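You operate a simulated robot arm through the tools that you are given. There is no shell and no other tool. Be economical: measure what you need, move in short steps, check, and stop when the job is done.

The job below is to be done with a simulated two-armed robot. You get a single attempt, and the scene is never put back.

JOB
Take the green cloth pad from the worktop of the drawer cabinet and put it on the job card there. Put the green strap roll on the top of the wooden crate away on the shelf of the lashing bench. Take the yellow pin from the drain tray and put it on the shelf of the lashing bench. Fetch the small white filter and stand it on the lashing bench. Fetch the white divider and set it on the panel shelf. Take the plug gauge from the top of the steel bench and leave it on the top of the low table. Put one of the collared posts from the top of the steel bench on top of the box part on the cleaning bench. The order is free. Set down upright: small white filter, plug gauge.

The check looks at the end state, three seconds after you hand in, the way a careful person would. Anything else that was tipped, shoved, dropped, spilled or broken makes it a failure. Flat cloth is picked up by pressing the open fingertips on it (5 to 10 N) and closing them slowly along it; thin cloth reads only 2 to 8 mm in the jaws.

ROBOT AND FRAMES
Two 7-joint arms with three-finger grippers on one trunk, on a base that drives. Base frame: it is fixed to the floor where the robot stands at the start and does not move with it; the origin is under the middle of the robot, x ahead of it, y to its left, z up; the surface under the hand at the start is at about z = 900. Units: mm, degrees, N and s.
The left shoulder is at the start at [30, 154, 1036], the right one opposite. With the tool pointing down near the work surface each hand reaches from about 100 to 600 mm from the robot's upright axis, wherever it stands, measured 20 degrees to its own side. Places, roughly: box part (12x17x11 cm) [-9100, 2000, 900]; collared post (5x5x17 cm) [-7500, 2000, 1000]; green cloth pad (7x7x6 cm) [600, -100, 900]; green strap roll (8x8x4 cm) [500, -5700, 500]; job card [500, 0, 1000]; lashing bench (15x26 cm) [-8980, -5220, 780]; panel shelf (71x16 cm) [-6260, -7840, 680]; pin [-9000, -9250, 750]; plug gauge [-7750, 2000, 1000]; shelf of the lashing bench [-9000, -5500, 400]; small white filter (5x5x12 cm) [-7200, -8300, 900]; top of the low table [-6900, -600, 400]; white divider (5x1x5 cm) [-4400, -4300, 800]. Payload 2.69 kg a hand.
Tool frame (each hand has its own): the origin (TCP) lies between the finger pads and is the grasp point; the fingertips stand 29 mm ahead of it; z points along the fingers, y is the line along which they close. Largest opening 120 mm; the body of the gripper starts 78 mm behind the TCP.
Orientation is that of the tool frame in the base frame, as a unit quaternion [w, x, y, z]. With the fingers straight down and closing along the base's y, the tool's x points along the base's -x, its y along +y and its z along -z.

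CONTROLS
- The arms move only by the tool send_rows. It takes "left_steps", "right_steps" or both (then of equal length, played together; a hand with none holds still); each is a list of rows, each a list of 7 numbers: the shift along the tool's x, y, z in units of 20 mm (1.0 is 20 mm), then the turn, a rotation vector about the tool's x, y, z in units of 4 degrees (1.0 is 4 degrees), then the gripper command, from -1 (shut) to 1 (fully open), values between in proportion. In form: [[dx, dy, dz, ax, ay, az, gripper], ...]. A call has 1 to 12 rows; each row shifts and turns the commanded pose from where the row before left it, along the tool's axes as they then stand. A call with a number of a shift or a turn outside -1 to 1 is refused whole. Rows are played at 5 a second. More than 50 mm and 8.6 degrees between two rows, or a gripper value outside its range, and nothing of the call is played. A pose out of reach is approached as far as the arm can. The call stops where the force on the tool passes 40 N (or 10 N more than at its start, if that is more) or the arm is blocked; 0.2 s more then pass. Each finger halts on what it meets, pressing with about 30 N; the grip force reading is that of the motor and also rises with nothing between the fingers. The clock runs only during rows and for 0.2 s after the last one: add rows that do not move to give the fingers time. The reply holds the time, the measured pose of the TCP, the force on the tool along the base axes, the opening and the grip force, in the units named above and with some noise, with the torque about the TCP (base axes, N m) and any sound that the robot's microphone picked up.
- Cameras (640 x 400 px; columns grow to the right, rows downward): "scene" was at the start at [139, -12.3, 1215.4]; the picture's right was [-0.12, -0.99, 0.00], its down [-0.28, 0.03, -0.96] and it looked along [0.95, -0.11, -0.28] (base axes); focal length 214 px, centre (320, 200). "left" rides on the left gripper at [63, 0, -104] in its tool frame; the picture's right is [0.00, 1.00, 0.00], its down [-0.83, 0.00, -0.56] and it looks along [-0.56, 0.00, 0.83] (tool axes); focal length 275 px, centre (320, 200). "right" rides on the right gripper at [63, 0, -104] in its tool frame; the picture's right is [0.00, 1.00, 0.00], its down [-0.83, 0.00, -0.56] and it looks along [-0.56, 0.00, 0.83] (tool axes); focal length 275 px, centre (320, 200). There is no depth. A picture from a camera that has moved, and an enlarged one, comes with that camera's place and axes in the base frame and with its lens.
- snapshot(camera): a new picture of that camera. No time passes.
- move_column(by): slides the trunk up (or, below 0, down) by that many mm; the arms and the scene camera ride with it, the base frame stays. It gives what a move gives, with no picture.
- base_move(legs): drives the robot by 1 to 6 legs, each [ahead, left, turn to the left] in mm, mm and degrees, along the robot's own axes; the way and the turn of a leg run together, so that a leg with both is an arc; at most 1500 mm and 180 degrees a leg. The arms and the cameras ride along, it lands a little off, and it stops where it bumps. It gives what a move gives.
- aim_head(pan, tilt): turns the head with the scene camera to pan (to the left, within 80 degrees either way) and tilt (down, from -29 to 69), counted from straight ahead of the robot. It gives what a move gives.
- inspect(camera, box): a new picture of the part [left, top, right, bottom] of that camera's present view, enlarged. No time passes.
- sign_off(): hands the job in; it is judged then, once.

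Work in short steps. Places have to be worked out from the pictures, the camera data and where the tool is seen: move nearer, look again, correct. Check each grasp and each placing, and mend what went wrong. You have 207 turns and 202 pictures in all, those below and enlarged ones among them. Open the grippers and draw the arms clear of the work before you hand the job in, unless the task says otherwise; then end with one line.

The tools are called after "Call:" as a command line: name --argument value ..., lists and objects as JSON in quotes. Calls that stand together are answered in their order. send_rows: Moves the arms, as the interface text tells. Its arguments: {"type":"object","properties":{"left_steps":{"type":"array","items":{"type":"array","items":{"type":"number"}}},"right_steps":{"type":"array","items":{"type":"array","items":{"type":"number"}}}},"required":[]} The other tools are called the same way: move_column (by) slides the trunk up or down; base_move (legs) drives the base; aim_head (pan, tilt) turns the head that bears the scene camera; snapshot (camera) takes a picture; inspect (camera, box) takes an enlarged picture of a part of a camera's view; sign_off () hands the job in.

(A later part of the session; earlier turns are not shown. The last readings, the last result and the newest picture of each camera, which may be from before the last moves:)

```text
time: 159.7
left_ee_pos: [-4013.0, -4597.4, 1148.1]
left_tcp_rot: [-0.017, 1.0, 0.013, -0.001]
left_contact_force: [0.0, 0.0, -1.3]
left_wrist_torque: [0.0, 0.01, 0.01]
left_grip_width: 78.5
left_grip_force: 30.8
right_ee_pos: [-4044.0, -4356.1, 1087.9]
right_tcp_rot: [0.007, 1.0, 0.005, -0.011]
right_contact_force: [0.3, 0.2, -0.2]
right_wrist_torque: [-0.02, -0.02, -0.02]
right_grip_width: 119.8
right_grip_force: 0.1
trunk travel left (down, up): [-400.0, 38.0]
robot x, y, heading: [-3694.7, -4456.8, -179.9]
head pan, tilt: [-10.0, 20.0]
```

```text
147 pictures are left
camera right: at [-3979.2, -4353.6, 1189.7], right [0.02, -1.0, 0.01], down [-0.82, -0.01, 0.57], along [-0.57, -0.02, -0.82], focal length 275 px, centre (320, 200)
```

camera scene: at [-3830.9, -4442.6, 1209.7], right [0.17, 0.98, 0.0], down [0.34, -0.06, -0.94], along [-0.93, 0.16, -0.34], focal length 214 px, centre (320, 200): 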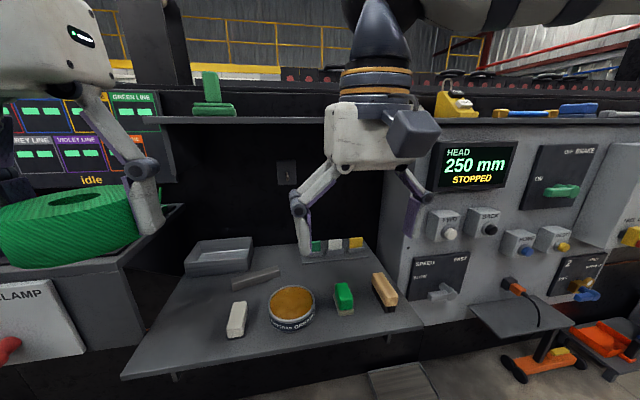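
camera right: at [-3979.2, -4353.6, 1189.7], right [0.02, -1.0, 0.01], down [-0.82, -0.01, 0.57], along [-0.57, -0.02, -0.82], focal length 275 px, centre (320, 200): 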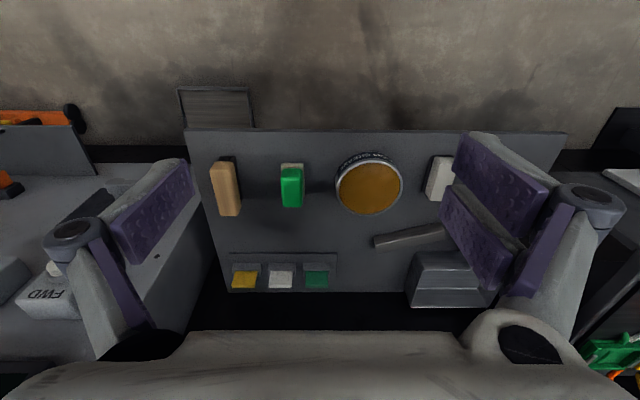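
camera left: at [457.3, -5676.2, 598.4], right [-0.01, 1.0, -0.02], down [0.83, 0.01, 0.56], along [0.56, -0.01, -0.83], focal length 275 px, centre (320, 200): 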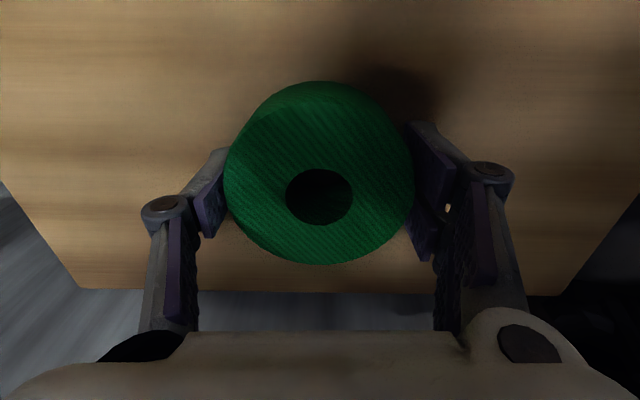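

Divider ≈[-4425,-4289]. Drive 225 ahead, then look again.

Call:
base_move --legs '[[225, 0, 0]]'

Call:
aim_head --pan -12 --tilt 35

Call:
snapshot --camera "scene"

Call:
snapshot --camera "right"

```text
time: 161.4
left_ee_pos: [-4234.7, -4597.5, 1147.0]
left_tcp_rot: [-0.017, 1.0, 0.014, 0.0]
left_contact_force: [-1.2, 0.2, -1.7]
left_wrist_torque: [-0.01, -0.02, -0.01]
left_grip_width: 78.5
left_grip_force: 30.5
right_ee_pos: [-4264.7, -4356.0, 1088.7]
right_tcp_rot: [0.007, 1.0, 0.006, -0.01]
right_contact_force: [-1.1, -0.4, 0.2]
right_wrist_torque: [-0.02, -0.02, -0.01]
right_grip_width: 120.2
right_grip_force: 0.1
trunk travel left (down, up): [-400.0, 38.0]
robot x, y, heading: [-3916.2, -4457.5, -179.7]
head pan, tilt: [-10.0, 20.0]
```

```text
time: 162.2
left_ee_pos: [-4233.4, -4596.8, 1147.2]
left_tcp_rot: [-0.017, 1.0, 0.014, -0.002]
left_contact_force: [0.5, 0.1, -0.9]
left_wrist_torque: [0.0, 0.01, 0.03]
left_grip_width: 78.4
left_grip_force: 29.8
right_ee_pos: [-4264.7, -4357.3, 1087.6]
right_tcp_rot: [0.007, 1.0, 0.006, -0.01]
right_contact_force: [-0.7, 0.8, 0.2]
right_wrist_torque: [-0.03, 0.01, 0.02]
right_grip_width: 120.2
right_grip_force: 0.2
trunk travel left (down, up): [-400.0, 38.0]
robot x, y, heading: [-3915.8, -4456.0, -179.7]
head pan, tilt: [-12.0, 35.0]
```

```text
146 pictures are left
camera scene: at [-4046.1, -4441.1, 1185.9], right [0.2, 0.98, 0.0], down [0.56, -0.12, -0.82], along [-0.8, 0.17, -0.57], focal length 214 px, centre (320, 200)
```

scene: 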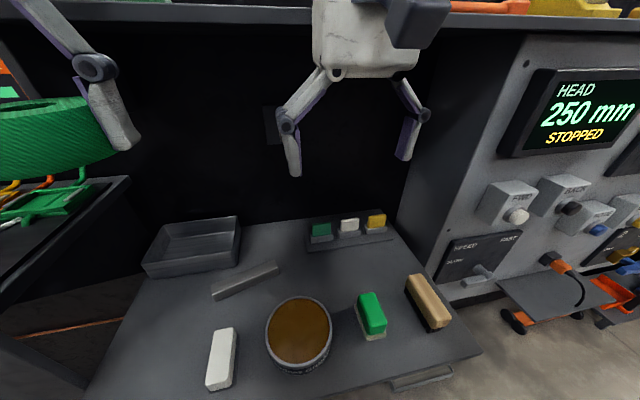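

```text
145 pictures are left
camera right: at [-4200.1, -4354.6, 1189.7], right [0.02, -1.0, 0.01], down [-0.82, -0.01, 0.57], along [-0.57, -0.02, -0.82], focal length 275 px, centre (320, 200)
```

right: 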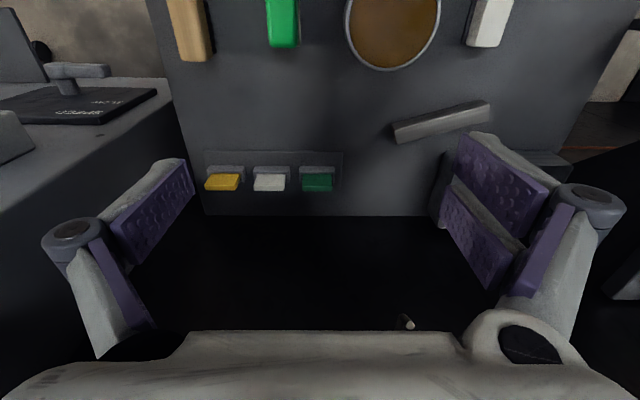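

Plate top triangulates to [-4418,-4287,832], 50 mm wide with ~24 mm gaps to neighbours. Move above it with the jaws pre-set to ~66 mm.

Call:
send_rows --right_steps '[[-0.96, -0.44, 0.6, 0, 0, 0, 0.5], [-0.96, -0.44, 0.6, 0, 0, 0, 0.1], [-0.96, -0.44, 0.7, 0, 0, 0, 0.1], [-0.96, -0.44, 1, 0, 0, 0, 0.1], [-0.96, -0.44, 1, 0, 0, 0, 0.1], [-0.96, -0.44, 1, 0, 0, 0, 0.1], [-0.96, -0.44, 1, 0, 0, 0, 0.1], [-0.96, -0.44, 1, 0, 0, 0, 0.1], [0, 0, 1, 0, 0, 0, 0.1]]'

Call:
snapshot --camera "right"

Call:
snapshot --camera "scene"

```text
time: 162.6
left_ee_pos: [-4230.9, -4598.1, 1147.5]
left_tcp_rot: [-0.017, 1.0, 0.014, -0.002]
left_contact_force: [-1.2, -0.4, -2.0]
left_wrist_torque: [-0.03, -0.07, 0.0]
left_grip_width: 78.1
left_grip_force: 30.2
right_ee_pos: [-4274.7, -4352.8, 1081.2]
right_tcp_rot: [0.008, 1.0, 0.011, -0.009]
right_contact_force: [20.0, -1.3, 1.4]
right_wrist_torque: [0.41, 2.59, -0.24]
right_grip_width: 65.8
right_grip_force: 0.1
trunk travel left (down, up): [-400.0, 38.0]
robot x, y, heading: [-3913.9, -4454.8, -180.0]
head pan, tilt: [-12.0, 35.0]
stopped in row 2 (right hand): the force on the tool passed its limit at 45 N (the readings are from after the stop); the commanded pose is now the measured one
```

```text
144 pictures are left
camera right: at [-4210.6, -4349.3, 1182.9], right [0.03, -1.0, 0.02], down [-0.82, -0.01, 0.57], along [-0.57, -0.03, -0.82], focal length 275 px, centre (320, 200)
```

right: 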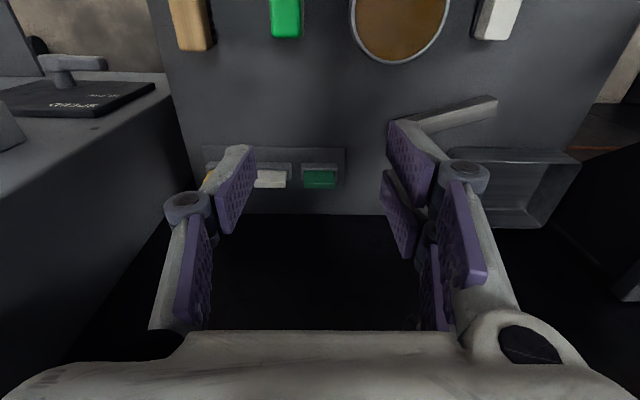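

```text
143 pictures are left
camera scene: at [-4044.5, -4440.8, 1186.1], right [0.21, 0.98, 0.0], down [0.56, -0.12, -0.82], along [-0.8, 0.17, -0.57], focal length 214 px, centre (320, 200)
```

scene: 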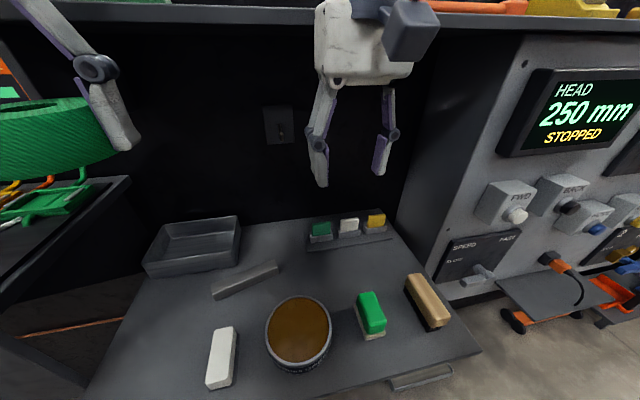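

The gripper body met the overhanging upper shelf edge (z≈1200). I'll back off and tilt the hand ~35° so the fingers point forward-down and the wrist stays outside.

Call:
send_rows --right_steps '[[1, 0, 0, 0, 0, 0, 0.1], [1, 0, 0.3, 0, 0, 0, 0.1], [0, 0, 0.5, 0, -0.97, 0, 0.1], [0, 0, 0.5, 0, -0.97, 0, 0.1], [0, 0, 0.5, 0, -0.97, 0, 0.1], [0.3, 0, 0.5, 0, -0.97, 0, 0.1], [0.3, 0, 0.5, 0, -0.97, 0, 0.1], [0.3, 0, 0.5, 0, -0.97, 0, 0.1], [0.3, 0, 0.3, 0, -0.97, 0, 0.1], [0.3, 0, 0.3, 0, -0.97, 0, 0.1], [0.3, 0, 0.3, 0, -0.97, 0, 0.1]]'

Call:
snapshot --camera "right"

Call:
snapshot --camera "scene"

```text
time: 165.0
left_ee_pos: [-4233.1, -4597.0, 1147.1]
left_tcp_rot: [-0.017, 1.0, 0.015, 0.0]
left_contact_force: [-0.3, 0.1, -2.0]
left_wrist_torque: [-0.01, -0.02, -0.04]
left_grip_width: 78.5
left_grip_force: 29.8
right_ee_pos: [-4228.6, -4353.4, 986.0]
right_tcp_rot: [0.01, 0.951, 0.007, -0.308]
right_contact_force: [0.0, -0.7, 0.0]
right_wrist_torque: [-0.03, 0.0, 0.0]
right_grip_width: 66.0
right_grip_force: 0.0
right hand out of reach, approached as far as the arm can: row 11
trunk travel left (down, up): [-400.0, 38.0]
robot x, y, heading: [-3916.6, -4456.6, -180.0]
head pan, tilt: [-12.0, 35.0]
```

```text
142 pictures are left
camera right: at [-4116.5, -4351.4, 1031.8], right [0.02, -1.0, 0.01], down [-0.35, 0.0, 0.94], along [-0.94, -0.03, -0.35], focal length 275 px, centre (320, 200)
```

right: 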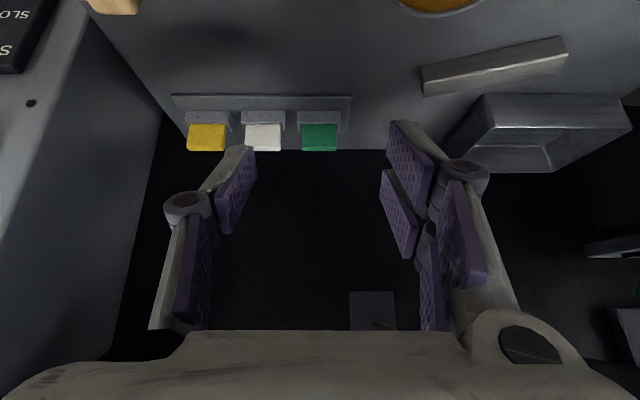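

```text
141 pictures are left
camera scene: at [-4046.1, -4441.2, 1185.8], right [0.21, 0.98, 0.0], down [0.56, -0.12, -0.82], along [-0.8, 0.17, -0.57], focal length 214 px, centre (320, 200)
```

scene: 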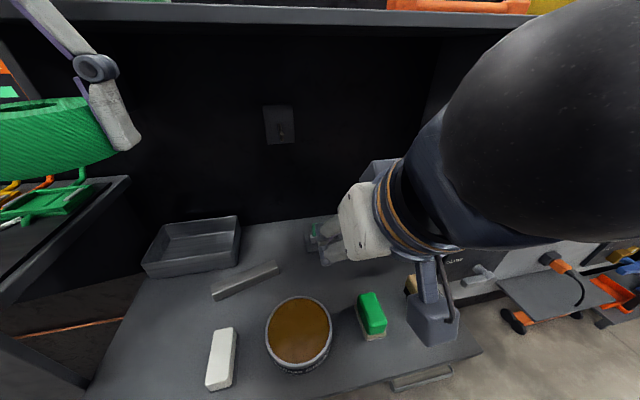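

Retriangulated: plate exposed from z≈815 to 852 at [-4417,-4290]. Move to a point just above it.

Call:
send_rows --right_steps '[[-0.51, -0.35, 0.96, 0, 0, 0, 0.1], [-0.51, -0.35, 0.96, 0, 0, 0, 0.1], [-0.51, -0.35, 0.96, 0, 0, 0, 0.1], [-0.51, -0.35, 0.96, 0, 0, 0, 0.1], [-0.51, -0.35, 0.96, 0, 0, 0, 0.1], [-0.51, -0.35, 0.96, 0, 0, 0, 0.1], [-0.51, -0.35, 0.96, 0, 0, 0, 0.1], [-0.51, -0.35, 0.96, 0, 0, 0, 0.1], [-0.51, -0.35, 0.96, 0, 0, 0, 0.1]]'

Call:
snapshot --camera "right"

```text
time: 167.0
left_ee_pos: [-4234.4, -4597.0, 1146.4]
left_tcp_rot: [-0.016, 1.0, 0.015, 0.0]
left_contact_force: [-0.2, 0.1, -1.9]
left_wrist_torque: [-0.04, -0.03, 0.0]
left_grip_width: 78.4
left_grip_force: 30.0
right_ee_pos: [-4403.1, -4294.3, 900.1]
right_tcp_rot: [0.01, 0.951, 0.006, -0.309]
right_contact_force: [-0.1, -0.8, 1.2]
right_wrist_torque: [-0.01, -0.03, -0.03]
right_grip_width: 65.9
right_grip_force: 0.1
trunk travel left (down, up): [-400.0, 38.0]
robot x, y, heading: [-3911.7, -4457.7, -179.9]
head pan, tilt: [-12.0, 35.0]
```

```text
140 pictures are left
camera right: at [-4292.2, -4291.8, 945.0], right [0.02, -1.0, 0.01], down [-0.35, 0.0, 0.94], along [-0.94, -0.03, -0.35], focal length 275 px, centre (320, 200)
```

right: 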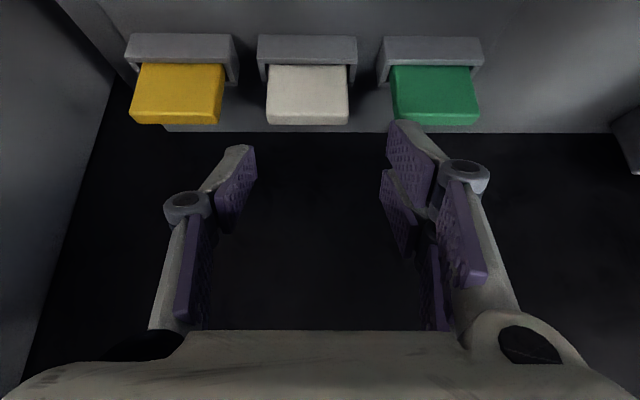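

Shift ~7 mm toward +y and descend to grasp, keeping above the slot blocks.

Call:
send_rows --right_steps '[[0.2, -0.35, 0.3, 0, 0, 0, 0.1], [0.3, 0, 0.8, 0, 0, 0, 0.1], [0.28, 0, 0.8, 0, 0, 0, 0.1], [0.2, 0, 0.7, 0, 0, 0, 0.1]]'

Call:
snapshot --camera "right"

```text
time: 168.0
left_ee_pos: [-4231.8, -4599.6, 1147.1]
left_tcp_rot: [-0.016, 1.0, 0.013, 0.0]
left_contact_force: [-0.8, 0.0, -2.3]
left_wrist_torque: [0.03, -0.04, 0.02]
left_grip_width: 78.6
left_grip_force: 30.0
right_ee_pos: [-4419.6, -4291.4, 846.9]
right_tcp_rot: [0.009, 0.951, 0.006, -0.308]
right_contact_force: [-0.3, 0.4, -0.3]
right_wrist_torque: [-0.03, 0.01, 0.03]
right_grip_width: 67.2
right_grip_force: 0.0
trunk travel left (down, up): [-400.0, 38.0]
robot x, y, heading: [-3914.8, -4458.7, -180.0]
head pan, tilt: [-12.0, 35.0]
```

```text
139 pictures are left
camera right: at [-4308.3, -4287.5, 892.8], right [0.02, -1.0, 0.01], down [-0.35, 0.0, 0.94], along [-0.94, -0.03, -0.35], focal length 275 px, centre (320, 200)
```

right: 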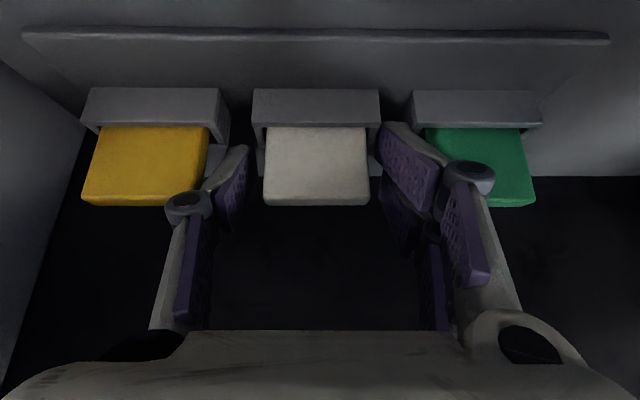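

Centred on the plate. Close.

Call:
send_rows --right_steps '[[0, 0, 0, 0, 0, 0, -0.1], [0, 0, 0, 0, 0, 0, -0.3], [0, 0, 0, 0, 0, 0, -0.5], [0, 0, 0, 0, 0, 0, -0.5]]'

Call:
snapshot --camera "right"

```text
time: 169.0
left_ee_pos: [-4233.2, -4598.2, 1146.4]
left_tcp_rot: [-0.017, 1.0, 0.014, 0.0]
left_contact_force: [0.1, 0.2, -2.1]
left_wrist_torque: [0.01, -0.01, 0.0]
left_grip_width: 78.5
left_grip_force: 29.7
right_ee_pos: [-4419.1, -4292.8, 847.8]
right_tcp_rot: [0.011, 0.951, 0.008, -0.309]
right_contact_force: [2.9, -10.5, -0.6]
right_wrist_torque: [-0.3, -0.06, 0.03]
right_grip_width: 46.4
right_grip_force: 12.0
trunk travel left (down, up): [-400.0, 38.0]
robot x, y, heading: [-3917.2, -4455.8, -179.8]
head pan, tilt: [-12.0, 35.0]
```

```text
138 pictures are left
camera right: at [-4307.8, -4289.4, 893.9], right [0.03, -1.0, 0.01], down [-0.35, 0.0, 0.94], along [-0.94, -0.03, -0.35], focal length 275 px, centre (320, 200)
```

right: 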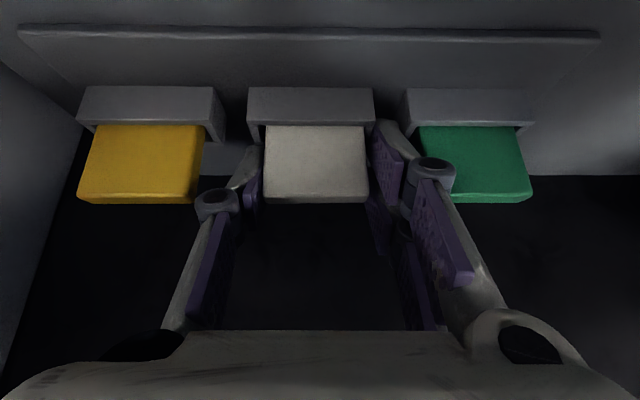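

Even out the side load (2 mm) and finish closing.

Call:
send_rows --right_steps '[[0, 0.1, 0, 0, 0, 0, -0.6], [0, 0, 0, 0, 0, 0, -0.6], [0, 0, 0, 0, 0, 0, -0.6]]'

```text
time: 169.8
left_ee_pos: [-4233.9, -4597.3, 1145.6]
left_tcp_rot: [-0.016, 1.0, 0.013, 0.0]
left_contact_force: [-0.5, 0.2, -0.9]
left_wrist_torque: [0.0, -0.02, 0.05]
left_grip_width: 78.4
left_grip_force: 29.7
right_ee_pos: [-4420.0, -4292.5, 847.5]
right_tcp_rot: [0.011, 0.951, 0.007, -0.309]
right_contact_force: [3.3, -5.3, 0.4]
right_wrist_torque: [-0.16, -0.21, 0.09]
right_grip_width: 46.1
right_grip_force: 16.6
trunk travel left (down, up): [-400.0, 38.0]
robot x, y, heading: [-3915.5, -4456.6, -179.9]
head pan, tilt: [-12.0, 35.0]
```

Lift straight up out of the slot.

Call:
send_rows --right_steps '[[-0.35, 0, -0.486, 0, 0, 0, -0.6], [-0.35, 0, -0.486, 0, 0, 0, -0.6], [-0.35, 0, -0.486, 0, 0, 0, -0.6], [-0.35, 0, -0.486, 0, 0, 0, -0.6], [-0.35, 0, -0.486, 0, 0, 0, -0.6], [-0.35, 0, -0.486, 0, 0, 0, -0.6], [-0.35, 0, -0.486, 0, 0, 0, -0.6]]'

Call:
snapshot --camera "right"

```text
time: 171.4
left_ee_pos: [-4233.0, -4597.7, 1147.4]
left_tcp_rot: [-0.017, 1.0, 0.015, -0.001]
left_contact_force: [0.6, 0.0, -1.1]
left_wrist_torque: [-0.01, 0.01, -0.02]
left_grip_width: 78.4
left_grip_force: 29.2
right_ee_pos: [-4417.2, -4289.1, 930.3]
right_tcp_rot: [0.01, 0.951, 0.008, -0.308]
right_contact_force: [0.7, 0.1, -0.6]
right_wrist_torque: [-0.02, 0.01, 0.0]
right_grip_width: 41.0
right_grip_force: 30.1
trunk travel left (down, up): [-400.0, 38.0]
robot x, y, heading: [-3915.7, -4458.2, -179.8]
head pan, tilt: [-12.0, 35.0]
```

```text
137 pictures are left
camera right: at [-4306.0, -4287.0, 976.9], right [0.02, -1.0, 0.01], down [-0.35, 0.0, 0.94], along [-0.94, -0.03, -0.35], focal length 275 px, centre (320, 200)
```

right: 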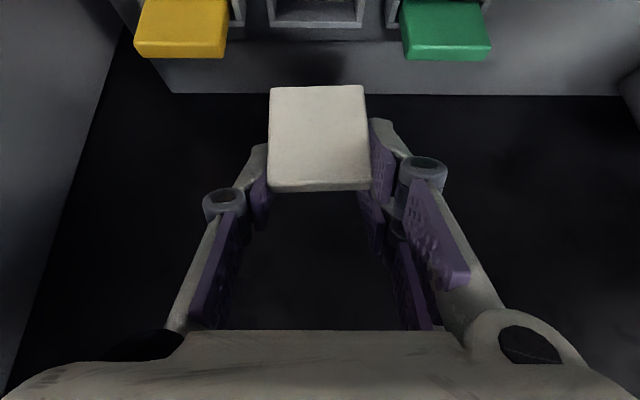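

Divider is held. Back away and look for a way around the line.

Call:
base_move --legs '[[-700, 0, 0]]'

Call:
aim_head --pan 55 --tilt 10

Call:
snapshot --camera "scene"

Call:
aim_head --pan -50 --tilt 10

Call:
snapshot --camera "scene"

```text
time: 175.2
left_ee_pos: [-3540.4, -4596.3, 1146.3]
left_tcp_rot: [-0.017, 1.0, 0.015, 0.0]
left_contact_force: [0.4, 0.5, -2.5]
left_wrist_torque: [0.0, 0.0, -0.02]
left_grip_width: 78.5
left_grip_force: 29.5
right_ee_pos: [-3724.4, -4288.5, 932.3]
right_tcp_rot: [0.011, 0.951, 0.008, -0.308]
right_contact_force: [0.3, -0.6, 0.0]
right_wrist_torque: [0.02, 0.02, -0.02]
right_grip_width: 41.4
right_grip_force: 30.1
trunk travel left (down, up): [-400.0, 38.0]
robot x, y, heading: [-3224.4, -4454.5, -179.9]
head pan, tilt: [-12.0, 35.0]
```

```text
time: 176.6
left_ee_pos: [-3542.2, -4596.3, 1147.3]
left_tcp_rot: [-0.017, 1.0, 0.015, 0.0]
left_contact_force: [-0.6, -0.6, -1.6]
left_wrist_torque: [-0.01, 0.03, 0.02]
left_grip_width: 78.1
left_grip_force: 30.2
right_ee_pos: [-3725.0, -4288.0, 930.3]
right_tcp_rot: [0.011, 0.951, 0.009, -0.308]
right_contact_force: [-0.3, -0.7, 0.0]
right_wrist_torque: [0.0, -0.03, 0.01]
right_grip_width: 41.2
right_grip_force: 30.3
trunk travel left (down, up): [-400.0, 38.0]
robot x, y, heading: [-3224.1, -4452.9, -180.0]
head pan, tilt: [55.0, 10.0]
```

```text
136 pictures are left
camera scene: at [-3320.9, -4533.3, 1225.9], right [-0.82, 0.57, 0.0], down [0.1, 0.14, -0.98], along [-0.56, -0.81, -0.17], focal length 214 px, centre (320, 200)
```

scene: 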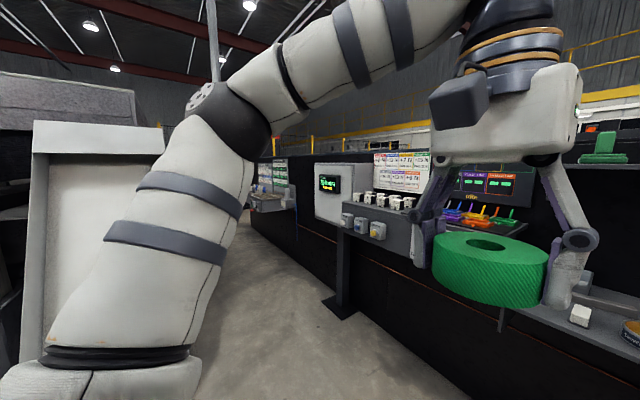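

```text
time: 178.4
left_ee_pos: [-3540.5, -4596.3, 1147.6]
left_tcp_rot: [-0.017, 1.0, 0.015, 0.0]
left_contact_force: [-0.8, -0.1, -1.6]
left_wrist_torque: [-0.03, -0.02, 0.02]
left_grip_width: 78.4
left_grip_force: 29.7
right_ee_pos: [-3725.7, -4288.6, 930.7]
right_tcp_rot: [0.011, 0.951, 0.008, -0.309]
right_contact_force: [-0.4, -0.4, -0.5]
right_wrist_torque: [0.02, 0.0, 0.0]
right_grip_width: 41.0
right_grip_force: 30.0
trunk travel left (down, up): [-400.0, 38.0]
robot x, y, heading: [-3223.5, -4456.4, -180.0]
head pan, tilt: [-50.0, 10.0]
```

```text
135 pictures are left
camera scene: at [-3327.9, -4386.0, 1226.0], right [0.76, 0.65, 0.0], down [0.11, -0.13, -0.98], along [-0.64, 0.75, -0.17], focal length 214 px, centre (320, 200)
```

scene: 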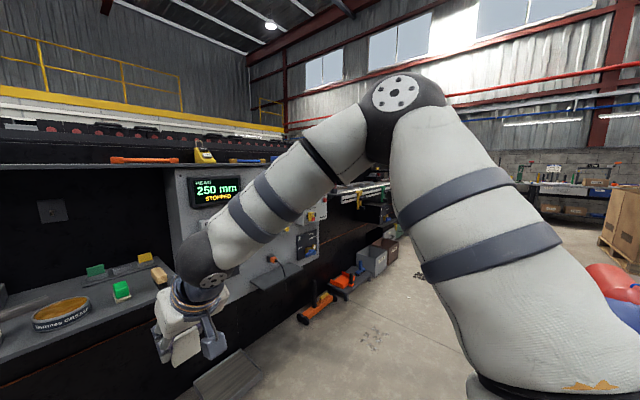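

The line's north end seems near y≈-1200; I'll go around that way. First level and retract the right hand with the divider.

Call:
send_rows --right_steps '[[0.8, 0, -0.5, 0, 0.97, 0, -0.6], [0.8, 0, -0.5, 0, 0.97, 0, -0.6], [0.8, 0, -0.5, 0, 0.97, 0, -0.6], [0.8, 0, -0.6, 0, 0.97, 0, -0.6], [0.8, 0.2, -0.6, 0, 0.97, 0, -0.6], [0.8, 0.2, -0.7, 0, 0.97, 0, -0.6], [0.8, 0.2, -0.8, 0, 0.97, 0, -0.6], [0.8, 0.2, -0.8, 0, 0.97, 0, -0.6], [0.8, 0.2, -0.8, 0, 0.97, 0, -0.6]]'

Call:
base_move --legs '[[0, 0, -90]]'

Call:
aim_head --pan 10 --tilt 15

Call:
snapshot --camera "scene"

```text
time: 180.4
left_ee_pos: [-3540.9, -4596.8, 1146.6]
left_tcp_rot: [-0.016, 1.0, 0.014, -0.001]
left_contact_force: [0.6, -0.3, -2.1]
left_wrist_torque: [0.0, -0.02, -0.01]
left_grip_width: 78.1
left_grip_force: 29.6
right_ee_pos: [-3555.8, -4305.0, 990.5]
right_tcp_rot: [0.008, 1.0, 0.011, -0.009]
right_contact_force: [-0.4, 0.6, -0.7]
right_wrist_torque: [0.03, 0.01, 0.01]
right_grip_width: 40.9
right_grip_force: 29.6
trunk travel left (down, up): [-400.0, 38.0]
robot x, y, heading: [-3220.2, -4459.1, -179.8]
head pan, tilt: [-50.0, 10.0]
```

```text
time: 184.6
left_ee_pos: [-3359.6, -4135.2, 1145.5]
left_tcp_rot: [-0.012, 0.713, -0.701, 0.011]
left_contact_force: [-1.0, -0.1, -0.5]
left_wrist_torque: [0.0, 0.01, 0.0]
left_grip_width: 78.1
left_grip_force: 29.5
right_ee_pos: [-3069.3, -4124.8, 990.0]
right_tcp_rot: [-0.002, 0.709, -0.705, -0.012]
right_contact_force: [-0.3, 0.0, -0.2]
right_wrist_torque: [-0.01, 0.01, -0.02]
right_grip_width: 41.1
right_grip_force: 29.6
trunk travel left (down, up): [-400.0, 38.0]
robot x, y, heading: [-3222.8, -4451.9, 89.4]
head pan, tilt: [-50.0, 10.0]
```

```text
time: 185.9
left_ee_pos: [-3358.6, -4135.6, 1146.2]
left_tcp_rot: [-0.013, 0.713, -0.701, 0.011]
left_contact_force: [0.5, 0.2, -1.6]
left_wrist_torque: [0.01, 0.01, 0.03]
left_grip_width: 77.9
left_grip_force: 29.7
right_ee_pos: [-3067.5, -4123.9, 990.4]
right_tcp_rot: [-0.001, 0.71, -0.704, -0.012]
right_contact_force: [0.2, 0.5, 0.7]
right_wrist_torque: [0.02, 0.0, 0.0]
right_grip_width: 41.3
right_grip_force: 30.2
trunk travel left (down, up): [-400.0, 38.0]
robot x, y, heading: [-3220.7, -4457.4, 89.4]
head pan, tilt: [10.0, 15.0]
```

```text
134 pictures are left
camera scene: at [-3237.1, -4319.1, 1217.8], right [0.99, 0.16, 0.0], down [0.04, -0.26, -0.97], along [-0.16, 0.95, -0.26], focal length 214 px, centre (320, 200)
```

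scene: 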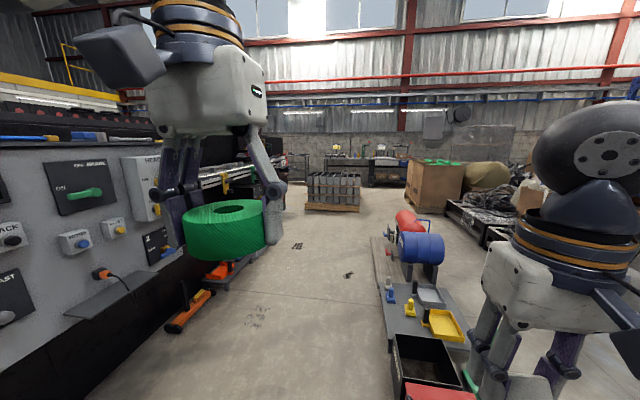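

Passage centre x≈-3550. Strafe left and go north ~2400 mm.

Call:
base_move --legs '[[0, 300, 0], [1450, 0, 0], [950, 0, 0]]'

Call:
aim_head --pan 40 --tilt 15

Call:
snapshot --camera "scene"

```text
time: 200.3
left_ee_pos: [-3712.0, -1705.4, 1146.1]
left_tcp_rot: [-0.012, 0.728, -0.686, 0.012]
left_contact_force: [0.1, -0.4, -2.6]
left_wrist_torque: [-0.04, 0.02, -0.05]
left_grip_width: 77.9
left_grip_force: 29.7
right_ee_pos: [-3421.6, -1679.0, 989.9]
right_tcp_rot: [-0.001, 0.725, -0.689, -0.013]
right_contact_force: [-0.1, 0.7, 0.2]
right_wrist_torque: [-0.05, 0.01, 0.02]
right_grip_width: 41.3
right_grip_force: 30.1
trunk travel left (down, up): [-400.0, 38.0]
robot x, y, heading: [-3559.5, -2015.5, 92.0]
head pan, tilt: [10.0, 15.0]
```

```text
time: 201.3
left_ee_pos: [-3711.2, -1704.6, 1147.4]
left_tcp_rot: [-0.013, 0.727, -0.686, 0.011]
left_contact_force: [-0.5, 0.2, -2.7]
left_wrist_torque: [0.02, 0.02, -0.03]
left_grip_width: 77.6
left_grip_force: 29.9
right_ee_pos: [-3422.0, -1679.2, 989.7]
right_tcp_rot: [-0.001, 0.725, -0.689, -0.012]
right_contact_force: [0.9, 0.0, -0.3]
right_wrist_torque: [0.0, 0.01, -0.01]
right_grip_width: 41.3
right_grip_force: 29.9
trunk travel left (down, up): [-400.0, 38.0]
robot x, y, heading: [-3560.2, -2015.7, 91.6]
head pan, tilt: [40.0, 15.0]
```

```text
133 pictures are left
camera scene: at [-3624.5, -1904.1, 1217.8], right [0.74, 0.67, 0.0], down [0.17, -0.19, -0.97], along [-0.64, 0.72, -0.26], focal length 214 px, centre (320, 200)
```

scene: 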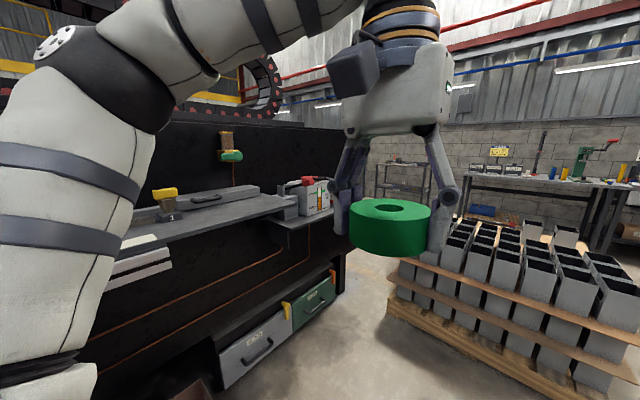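

The gap at the line's north end beside the pallet of tubes looks narrow. Move forward a bit and look directly.

Call:
base_move --legs '[[500, -100, 0]]'

Call:
aim_head --pan 45 --tilt 28

Call:
snapshot --camera "scene"

Call:
aim_head --pan -30 --tilt 20

Call:
snapshot --camera "scene"

```text
time: 204.3
left_ee_pos: [-3629.3, -1204.5, 1147.3]
left_tcp_rot: [-0.012, 0.728, -0.685, 0.012]
left_contact_force: [-0.1, -0.3, -2.1]
left_wrist_torque: [-0.03, 0.0, -0.01]
left_grip_width: 77.9
left_grip_force: 30.3
right_ee_pos: [-3339.3, -1179.2, 990.1]
right_tcp_rot: [-0.001, 0.726, -0.688, -0.012]
right_contact_force: [-0.6, 0.7, -0.3]
right_wrist_torque: [-0.02, -0.01, -0.01]
right_grip_width: 41.2
right_grip_force: 30.2
trunk travel left (down, up): [-400.0, 38.0]
robot x, y, heading: [-3479.1, -1518.7, 91.9]
head pan, tilt: [40.0, 15.0]
```

```text
time: 205.0
left_ee_pos: [-3629.7, -1204.2, 1146.4]
left_tcp_rot: [-0.012, 0.729, -0.685, 0.012]
left_contact_force: [-0.2, 0.8, -2.3]
left_wrist_torque: [-0.05, 0.02, 0.02]
left_grip_width: 77.6
left_grip_force: 30.1
right_ee_pos: [-3338.7, -1180.5, 990.4]
right_tcp_rot: [0.0, 0.725, -0.688, -0.012]
right_contact_force: [0.3, 0.3, 0.5]
right_wrist_torque: [0.0, 0.0, 0.02]
right_grip_width: 41.2
right_grip_force: 30.3
trunk travel left (down, up): [-400.0, 38.0]
robot x, y, heading: [-3477.4, -1514.6, 91.5]
head pan, tilt: [45.0, 28.0]
```

```text
132 pictures are left
camera scene: at [-3546.6, -1411.3, 1196.9], right [0.68, 0.73, 0.0], down [0.34, -0.32, -0.88], along [-0.65, 0.6, -0.47], focal length 214 px, centre (320, 200)
```

scene: 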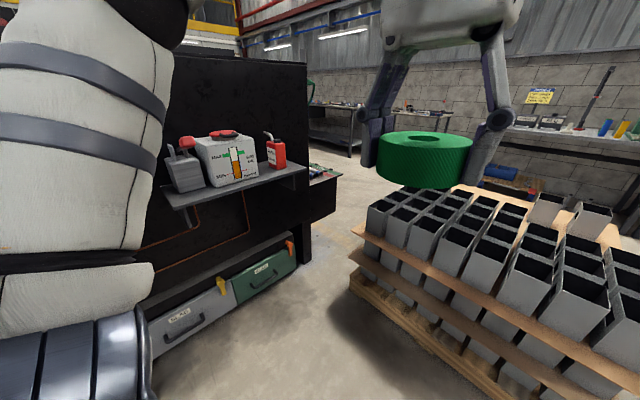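

```text
time: 206.5
left_ee_pos: [-3629.5, -1203.8, 1147.3]
left_tcp_rot: [-0.012, 0.729, -0.685, 0.012]
left_contact_force: [-0.5, -0.6, -1.5]
left_wrist_torque: [-0.01, 0.01, 0.0]
left_grip_width: 77.8
left_grip_force: 29.7
right_ee_pos: [-3339.6, -1179.5, 989.9]
right_tcp_rot: [0.0, 0.725, -0.688, -0.012]
right_contact_force: [0.5, -0.9, -0.9]
right_wrist_torque: [0.02, -0.01, 0.01]
right_grip_width: 41.1
right_grip_force: 30.1
trunk travel left (down, up): [-400.0, 38.0]
robot x, y, heading: [-3477.3, -1517.3, 92.0]
head pan, tilt: [-30.0, 20.0]
```

```text
131 pictures are left
camera scene: at [-3436.3, -1391.2, 1209.7], right [0.88, -0.47, 0.0], down [-0.16, -0.3, -0.94], along [0.44, 0.83, -0.34], focal length 214 px, centre (320, 200)
```

scene: 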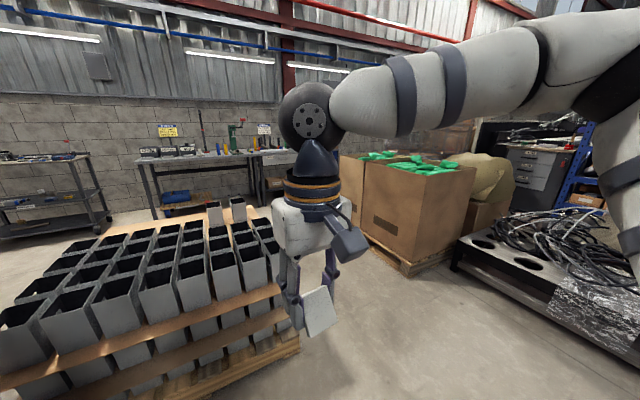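

The gap there is too narrow (~360 mm). Go around the pallet's east side: strafe right, then north through the ~1 m passage.

Call:
base_move --legs '[[250, -150, 0], [50, -720, -2]]'

Call:
aim_head --pan 0 --tilt 22

Call:
snapshot --camera "scene"

```text
time: 214.1
left_ee_pos: [-2755.7, -882.2, 1146.9]
left_tcp_rot: [-0.012, 0.714, -0.7, 0.013]
left_contact_force: [0.7, -0.9, -2.0]
left_wrist_torque: [0.0, 0.02, -0.01]
left_grip_width: 77.9
left_grip_force: 30.1
right_ee_pos: [-2465.7, -868.4, 989.9]
right_tcp_rot: [-0.001, 0.711, -0.703, -0.012]
right_contact_force: [0.1, -0.3, -0.1]
right_wrist_torque: [0.01, -0.01, 0.02]
right_grip_width: 41.6
right_grip_force: 29.7
trunk travel left (down, up): [-400.0, 38.0]
robot x, y, heading: [-2616.3, -1204.0, 89.5]
head pan, tilt: [-30.0, 20.0]
```

```text
time: 215.0
left_ee_pos: [-2756.4, -883.6, 1147.1]
left_tcp_rot: [-0.012, 0.714, -0.7, 0.012]
left_contact_force: [0.5, -0.3, -2.1]
left_wrist_torque: [0.02, -0.02, 0.02]
left_grip_width: 77.8
left_grip_force: 30.1
right_ee_pos: [-2464.1, -870.2, 990.7]
right_tcp_rot: [-0.002, 0.711, -0.703, -0.012]
right_contact_force: [0.3, 0.0, -0.6]
right_wrist_torque: [-0.03, 0.0, 0.03]
right_grip_width: 41.0
right_grip_force: 30.6
trunk travel left (down, up): [-400.0, 38.0]
robot x, y, heading: [-2624.5, -1202.5, 89.4]
head pan, tilt: [0.0, 22.0]
```

```text
130 pictures are left
camera scene: at [-2616.6, -1065.2, 1206.4], right [1.0, -0.01, 0.0], down [0.0, -0.37, -0.93], along [0.01, 0.93, -0.37], focal length 214 px, centre (320, 200)
```

scene: 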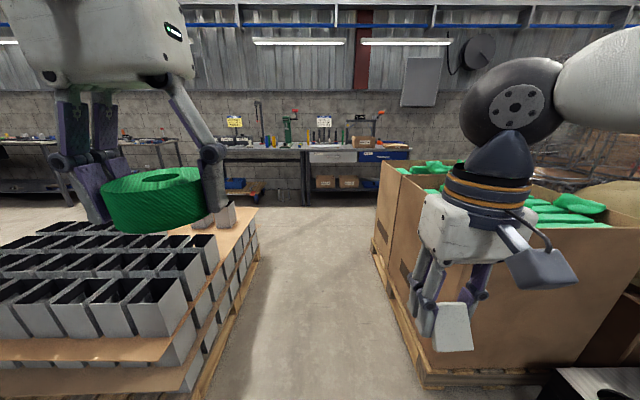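

Passage centre x≈-2600 confirmed. Drive 2250 north.

Call:
base_move --legs '[[1450, 20, 0.6], [750, 0, 0], [0, 0, 90]]'

Call:
aim_head --pan 10 --tilt 15

Call:
snapshot --camera "scene"

```text
time: 229.8
left_ee_pos: [-2925.2, 909.8, 1147.0]
left_tcp_rot: [-0.016, 1.0, -0.011, 0.0]
left_contact_force: [-0.4, 0.5, -1.0]
left_wrist_torque: [-0.01, -0.03, -0.02]
left_grip_width: 77.2
left_grip_force: 30.4
right_ee_pos: [-2924.5, 1202.3, 990.6]
right_tcp_rot: [0.008, 1.0, -0.015, -0.01]
right_contact_force: [0.3, 0.8, -0.8]
right_wrist_torque: [-0.01, 0.01, -0.03]
right_grip_width: 41.1
right_grip_force: 29.5
trunk travel left (down, up): [-400.0, 38.0]
robot x, y, heading: [-2605.6, 1035.7, 177.3]
head pan, tilt: [0.0, 22.0]
```

```text
time: 230.6
left_ee_pos: [-2924.9, 911.0, 1147.5]
left_tcp_rot: [-0.017, 1.0, -0.011, 0.0]
left_contact_force: [0.8, 0.0, -1.6]
left_wrist_torque: [-0.02, 0.0, -0.02]
left_grip_width: 77.5
left_grip_force: 30.3
right_ee_pos: [-2926.1, 1202.1, 990.3]
right_tcp_rot: [0.008, 1.0, -0.016, -0.009]
right_contact_force: [-0.1, 0.5, -0.7]
right_wrist_torque: [0.01, -0.02, 0.0]
right_grip_width: 41.1
right_grip_force: 30.2
trunk travel left (down, up): [-400.0, 38.0]
robot x, y, heading: [-2598.7, 1035.3, 177.1]
head pan, tilt: [10.0, 15.0]
```

```text
129 pictures are left
camera scene: at [-2737.6, 1023.6, 1217.8], right [-0.12, 0.99, 0.0], down [0.26, 0.03, -0.97], along [-0.96, -0.12, -0.26], focal length 214 px, centre (320, 200)
```

scene: 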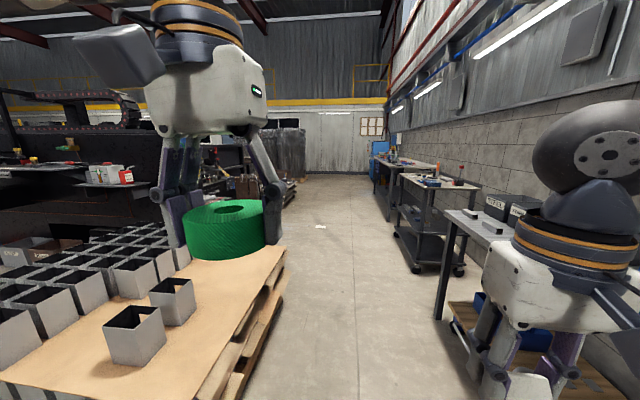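

Corridor west along y≈1000 is clear. Drive 2800 mm and look around.

Call:
base_move --legs '[[100, 0, 3], [1400, 0, 0], [1400, 0, 0]]'

Call:
aim_head --pan 45 --tilt 12

Call:
snapshot --camera "scene"

Call:
aim_head --pan -10 --tilt 12

Call:
snapshot --camera "scene"

```text
time: 244.9
left_ee_pos: [-5842.8, 1010.0, 1147.7]
left_tcp_rot: [-0.016, 0.999, -0.03, 0.0]
left_contact_force: [-0.5, 0.2, -1.6]
left_wrist_torque: [-0.03, 0.0, 0.01]
left_grip_width: 76.7
left_grip_force: 30.5
right_ee_pos: [-5834.0, 1301.1, 989.3]
right_tcp_rot: [0.008, 0.999, -0.034, -0.009]
right_contact_force: [0.0, -0.8, -0.4]
right_wrist_torque: [0.03, 0.02, 0.0]
right_grip_width: 41.2
right_grip_force: 30.6
trunk travel left (down, up): [-400.0, 38.0]
robot x, y, heading: [-5514.5, 1119.7, 175.0]
head pan, tilt: [10.0, 15.0]
```

```text
time: 245.9
left_ee_pos: [-5842.9, 1009.9, 1147.0]
left_tcp_rot: [-0.016, 0.999, -0.031, 0.0]
left_contact_force: [-0.4, -0.2, -1.8]
left_wrist_torque: [0.04, 0.03, 0.03]
left_grip_width: 76.8
left_grip_force: 30.0
right_ee_pos: [-5833.3, 1300.8, 990.1]
right_tcp_rot: [0.008, 0.999, -0.034, -0.01]
right_contact_force: [1.0, 0.4, -0.4]
right_wrist_torque: [0.03, 0.01, -0.02]
right_grip_width: 40.9
right_grip_force: 30.2
trunk travel left (down, up): [-400.0, 38.0]
robot x, y, heading: [-5514.2, 1123.4, 175.5]
head pan, tilt: [45.0, 12.0]
```

```text
128 pictures are left
camera scene: at [-5630.4, 1064.3, 1222.7], right [-0.64, 0.77, 0.0], down [0.16, 0.13, -0.98], along [-0.75, -0.63, -0.21], focal length 214 px, centre (320, 200)
```

scene: 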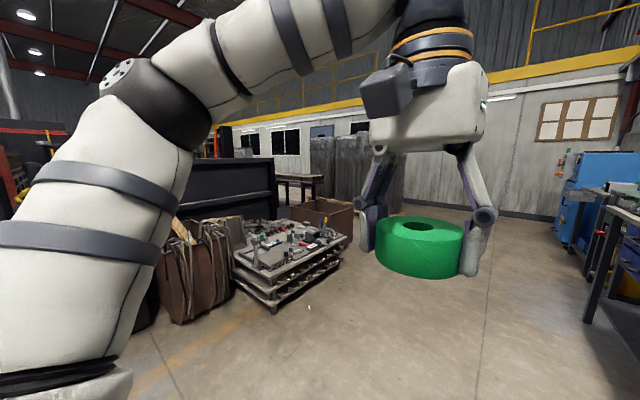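

```text
time: 247.2
left_ee_pos: [-5844.3, 1010.5, 1146.6]
left_tcp_rot: [-0.016, 0.999, -0.03, 0.001]
left_contact_force: [0.2, 0.2, -2.4]
left_wrist_torque: [0.03, -0.05, 0.04]
left_grip_width: 77.1
left_grip_force: 30.0
right_ee_pos: [-5834.2, 1301.2, 989.6]
right_tcp_rot: [0.008, 0.999, -0.034, -0.009]
right_contact_force: [-1.0, 0.5, 0.6]
right_wrist_torque: [-0.03, 0.03, 0.02]
right_grip_width: 41.0
right_grip_force: 29.9
trunk travel left (down, up): [-400.0, 38.0]
robot x, y, heading: [-5511.3, 1120.5, 174.9]
head pan, tilt: [-10.0, 12.0]
```

```text
127 pictures are left
camera scene: at [-5649.2, 1148.1, 1222.7], right [0.26, 0.97, 0.0], down [0.2, -0.05, -0.98], along [-0.95, 0.25, -0.21], focal length 214 px, centre (320, 200)
```

scene: 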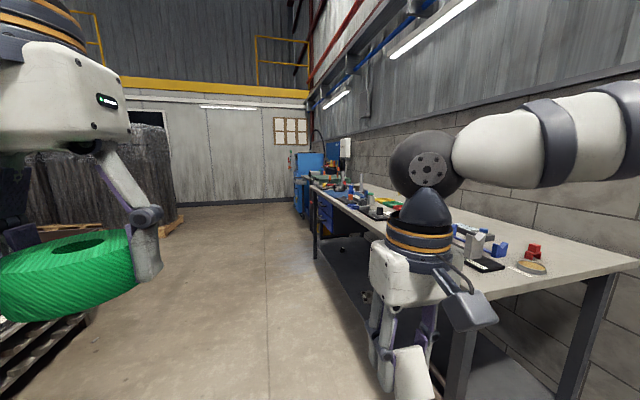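

The low table (parts on stacked pallets) is at ≈[-6920,-450], the steel bench to the right. I carry on west then look south.

Call:
base_move --legs '[[1400, 100, 4], [900, 100, 40]]'

Call:
aim_head --pan 25 --tilt 12

Call:
snapshot --camera "scene"

Call:
aim_head --pan -45 --tilt 12

Call:
snapshot --camera "scene"

```text
time: 258.5
left_ee_pos: [-7840.9, 351.8, 1146.8]
left_tcp_rot: [-0.016, 0.932, 0.362, -0.006]
left_contact_force: [-0.3, -0.6, -1.3]
left_wrist_torque: [-0.01, -0.01, -0.03]
left_grip_width: 76.6
left_grip_force: 30.5
right_ee_pos: [-8041.9, 561.2, 990.4]
right_tcp_rot: [0.011, 0.933, 0.358, -0.007]
right_contact_force: [0.4, -0.5, 0.6]
right_wrist_torque: [0.02, 0.01, 0.02]
right_grip_width: 41.2
right_grip_force: 29.5
trunk travel left (down, up): [-400.0, 38.0]
robot x, y, heading: [-7691.5, 663.4, -139.0]
head pan, tilt: [-10.0, 12.0]
```

```text
time: 259.5
left_ee_pos: [-7840.2, 351.6, 1146.3]
left_tcp_rot: [-0.016, 0.932, 0.362, -0.006]
left_contact_force: [0.1, -0.5, -1.9]
left_wrist_torque: [-0.02, 0.02, 0.01]
left_grip_width: 76.7
left_grip_force: 30.3
right_ee_pos: [-8042.6, 562.0, 990.1]
right_tcp_rot: [0.011, 0.933, 0.359, -0.006]
right_contact_force: [0.4, 0.4, 0.5]
right_wrist_torque: [0.04, 0.04, 0.01]
right_grip_width: 40.9
right_grip_force: 30.1
trunk travel left (down, up): [-400.0, 38.0]
robot x, y, heading: [-7690.0, 667.6, -139.0]
head pan, tilt: [25.0, 12.0]
```

```text
126 pictures are left
camera scene: at [-7762.9, 549.2, 1222.7], right [-0.91, 0.41, 0.0], down [0.08, 0.19, -0.98], along [-0.4, -0.89, -0.21], focal length 214 px, centre (320, 200)
```

scene: 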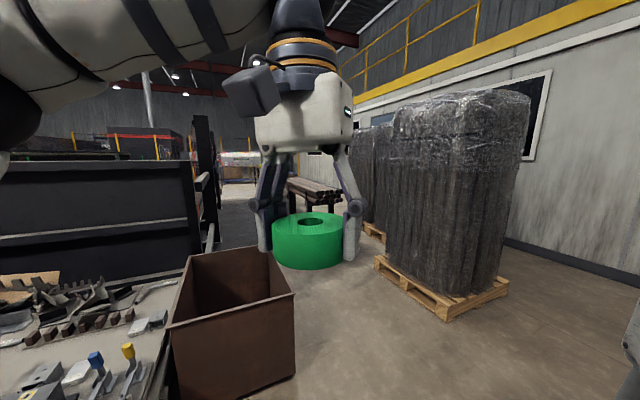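

```text
time: 260.9
left_ee_pos: [-7839.7, 351.6, 1148.3]
left_tcp_rot: [-0.015, 0.932, 0.363, -0.007]
left_contact_force: [-0.5, -0.9, -1.8]
left_wrist_torque: [0.05, -0.01, 0.03]
left_grip_width: 76.5
left_grip_force: 29.9
right_ee_pos: [-8042.5, 561.0, 989.6]
right_tcp_rot: [0.011, 0.933, 0.359, -0.007]
right_contact_force: [0.7, 0.2, 0.1]
right_wrist_torque: [-0.04, -0.01, 0.02]
right_grip_width: 41.3
right_grip_force: 30.0
trunk travel left (down, up): [-400.0, 38.0]
robot x, y, heading: [-7691.8, 664.5, -139.0]
head pan, tilt: [-45.0, 12.0]
```

```text
125 pictures are left
camera scene: at [-7817.9, 640.8, 1222.7], right [0.07, 1.0, 0.0], down [0.21, -0.01, -0.98], along [-0.98, 0.07, -0.21], focal length 214 px, centre (320, 200)
```

scene: 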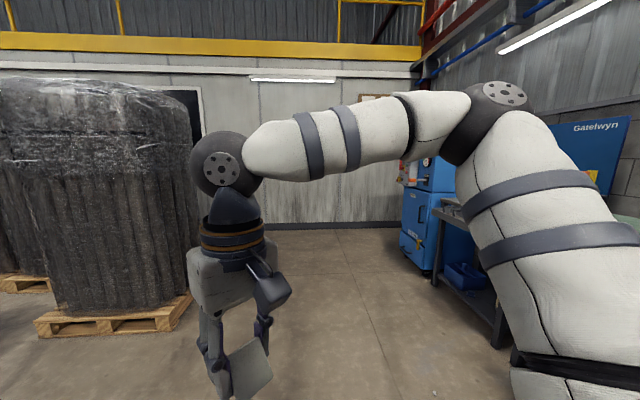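

Passage south is x from -8030 to -9240. Move to x≈-8640 and turn to face -y.

Call:
base_move --legs '[[783, -548, 0], [0, 0, 49]]'

Call:
aim_head --pan 0 --tilt 12

Call:
snapshot --camera "scene"

```text
time: 268.1
left_ee_pos: [-8498.2, 268.7, 1146.3]
left_tcp_rot: [-0.012, 0.698, 0.716, -0.011]
left_contact_force: [-0.8, -0.8, -0.9]
left_wrist_torque: [0.02, -0.02, -0.01]
left_grip_width: 76.5
left_grip_force: 29.8
right_ee_pos: [-8789.9, 252.8, 989.1]
right_tcp_rot: [0.012, 0.701, 0.713, 0.0]
right_contact_force: [0.2, 0.4, -0.8]
right_wrist_torque: [-0.01, 0.0, -0.01]
right_grip_width: 41.2
right_grip_force: 30.0
trunk travel left (down, up): [-400.0, 38.0]
robot x, y, heading: [-8638.8, 588.7, -90.3]
head pan, tilt: [-45.0, 12.0]
```

```text
time: 269.2
left_ee_pos: [-8498.0, 268.6, 1147.1]
left_tcp_rot: [-0.012, 0.698, 0.716, -0.011]
left_contact_force: [-0.4, 1.0, -2.2]
left_wrist_torque: [0.01, -0.02, -0.01]
left_grip_width: 76.2
left_grip_force: 29.7
right_ee_pos: [-8789.5, 252.5, 990.2]
right_tcp_rot: [0.013, 0.701, 0.713, -0.001]
right_contact_force: [0.3, 0.1, -0.5]
right_wrist_torque: [0.0, 0.0, -0.03]
right_grip_width: 41.2
right_grip_force: 30.5
trunk travel left (down, up): [-400.0, 38.0]
robot x, y, heading: [-8640.1, 585.5, -90.2]
head pan, tilt: [0.0, 12.0]
```

```text
124 pictures are left
camera scene: at [-8637.2, 445.4, 1222.7], right [-1.0, 0.0, 0.0], down [0.0, 0.21, -0.98], along [0.0, -0.98, -0.21], focal length 214 px, centre (320, 200)
```

scene: 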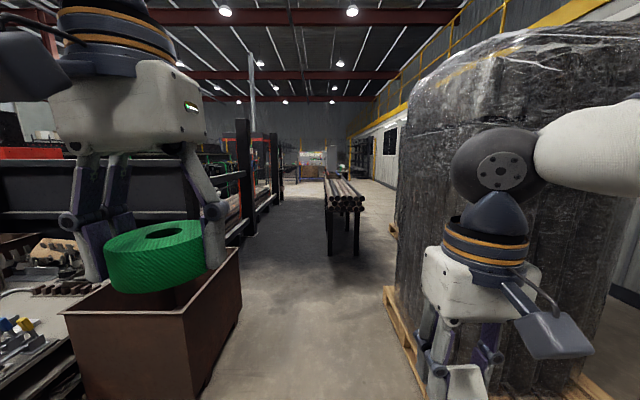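

Pass between box and wrapped pallet, then left of the pipe stand (x≈-8200).

Call:
base_move --legs '[[1450, 20, 0], [650, 380, 0], [700, 30, 0]]'

Call:
snapshot --camera "scene"

```text
time: 283.7
left_ee_pos: [-8094.6, -2581.8, 1147.4]
left_tcp_rot: [-0.012, 0.705, 0.709, -0.011]
left_contact_force: [0.2, -0.1, -0.3]
left_wrist_torque: [0.02, 0.05, 0.0]
left_grip_width: 75.0
left_grip_force: 29.9
right_ee_pos: [-8385.7, -2590.3, 990.5]
right_tcp_rot: [0.012, 0.708, 0.706, -0.001]
right_contact_force: [-0.1, -0.6, -0.2]
right_wrist_torque: [0.03, 0.01, 0.01]
right_grip_width: 41.3
right_grip_force: 29.8
trunk travel left (down, up): [-400.0, 38.0]
robot x, y, heading: [-8226.8, -2259.2, -91.2]
head pan, tilt: [0.0, 12.0]
```

```text
123 pictures are left
camera scene: at [-8228.8, -2400.7, 1222.7], right [-1.0, 0.02, 0.0], down [0.0, 0.21, -0.98], along [-0.02, -0.98, -0.21], focal length 214 px, centre (320, 200)
```

scene: 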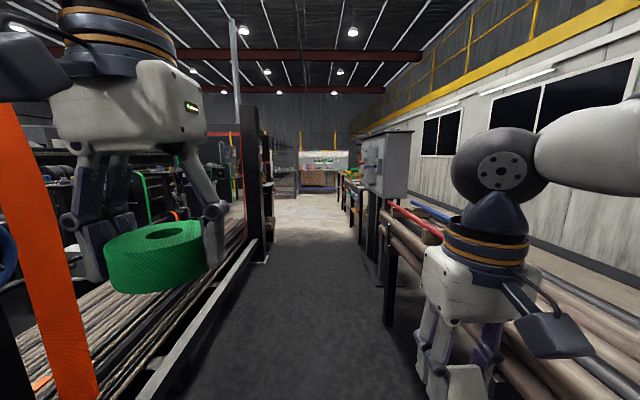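

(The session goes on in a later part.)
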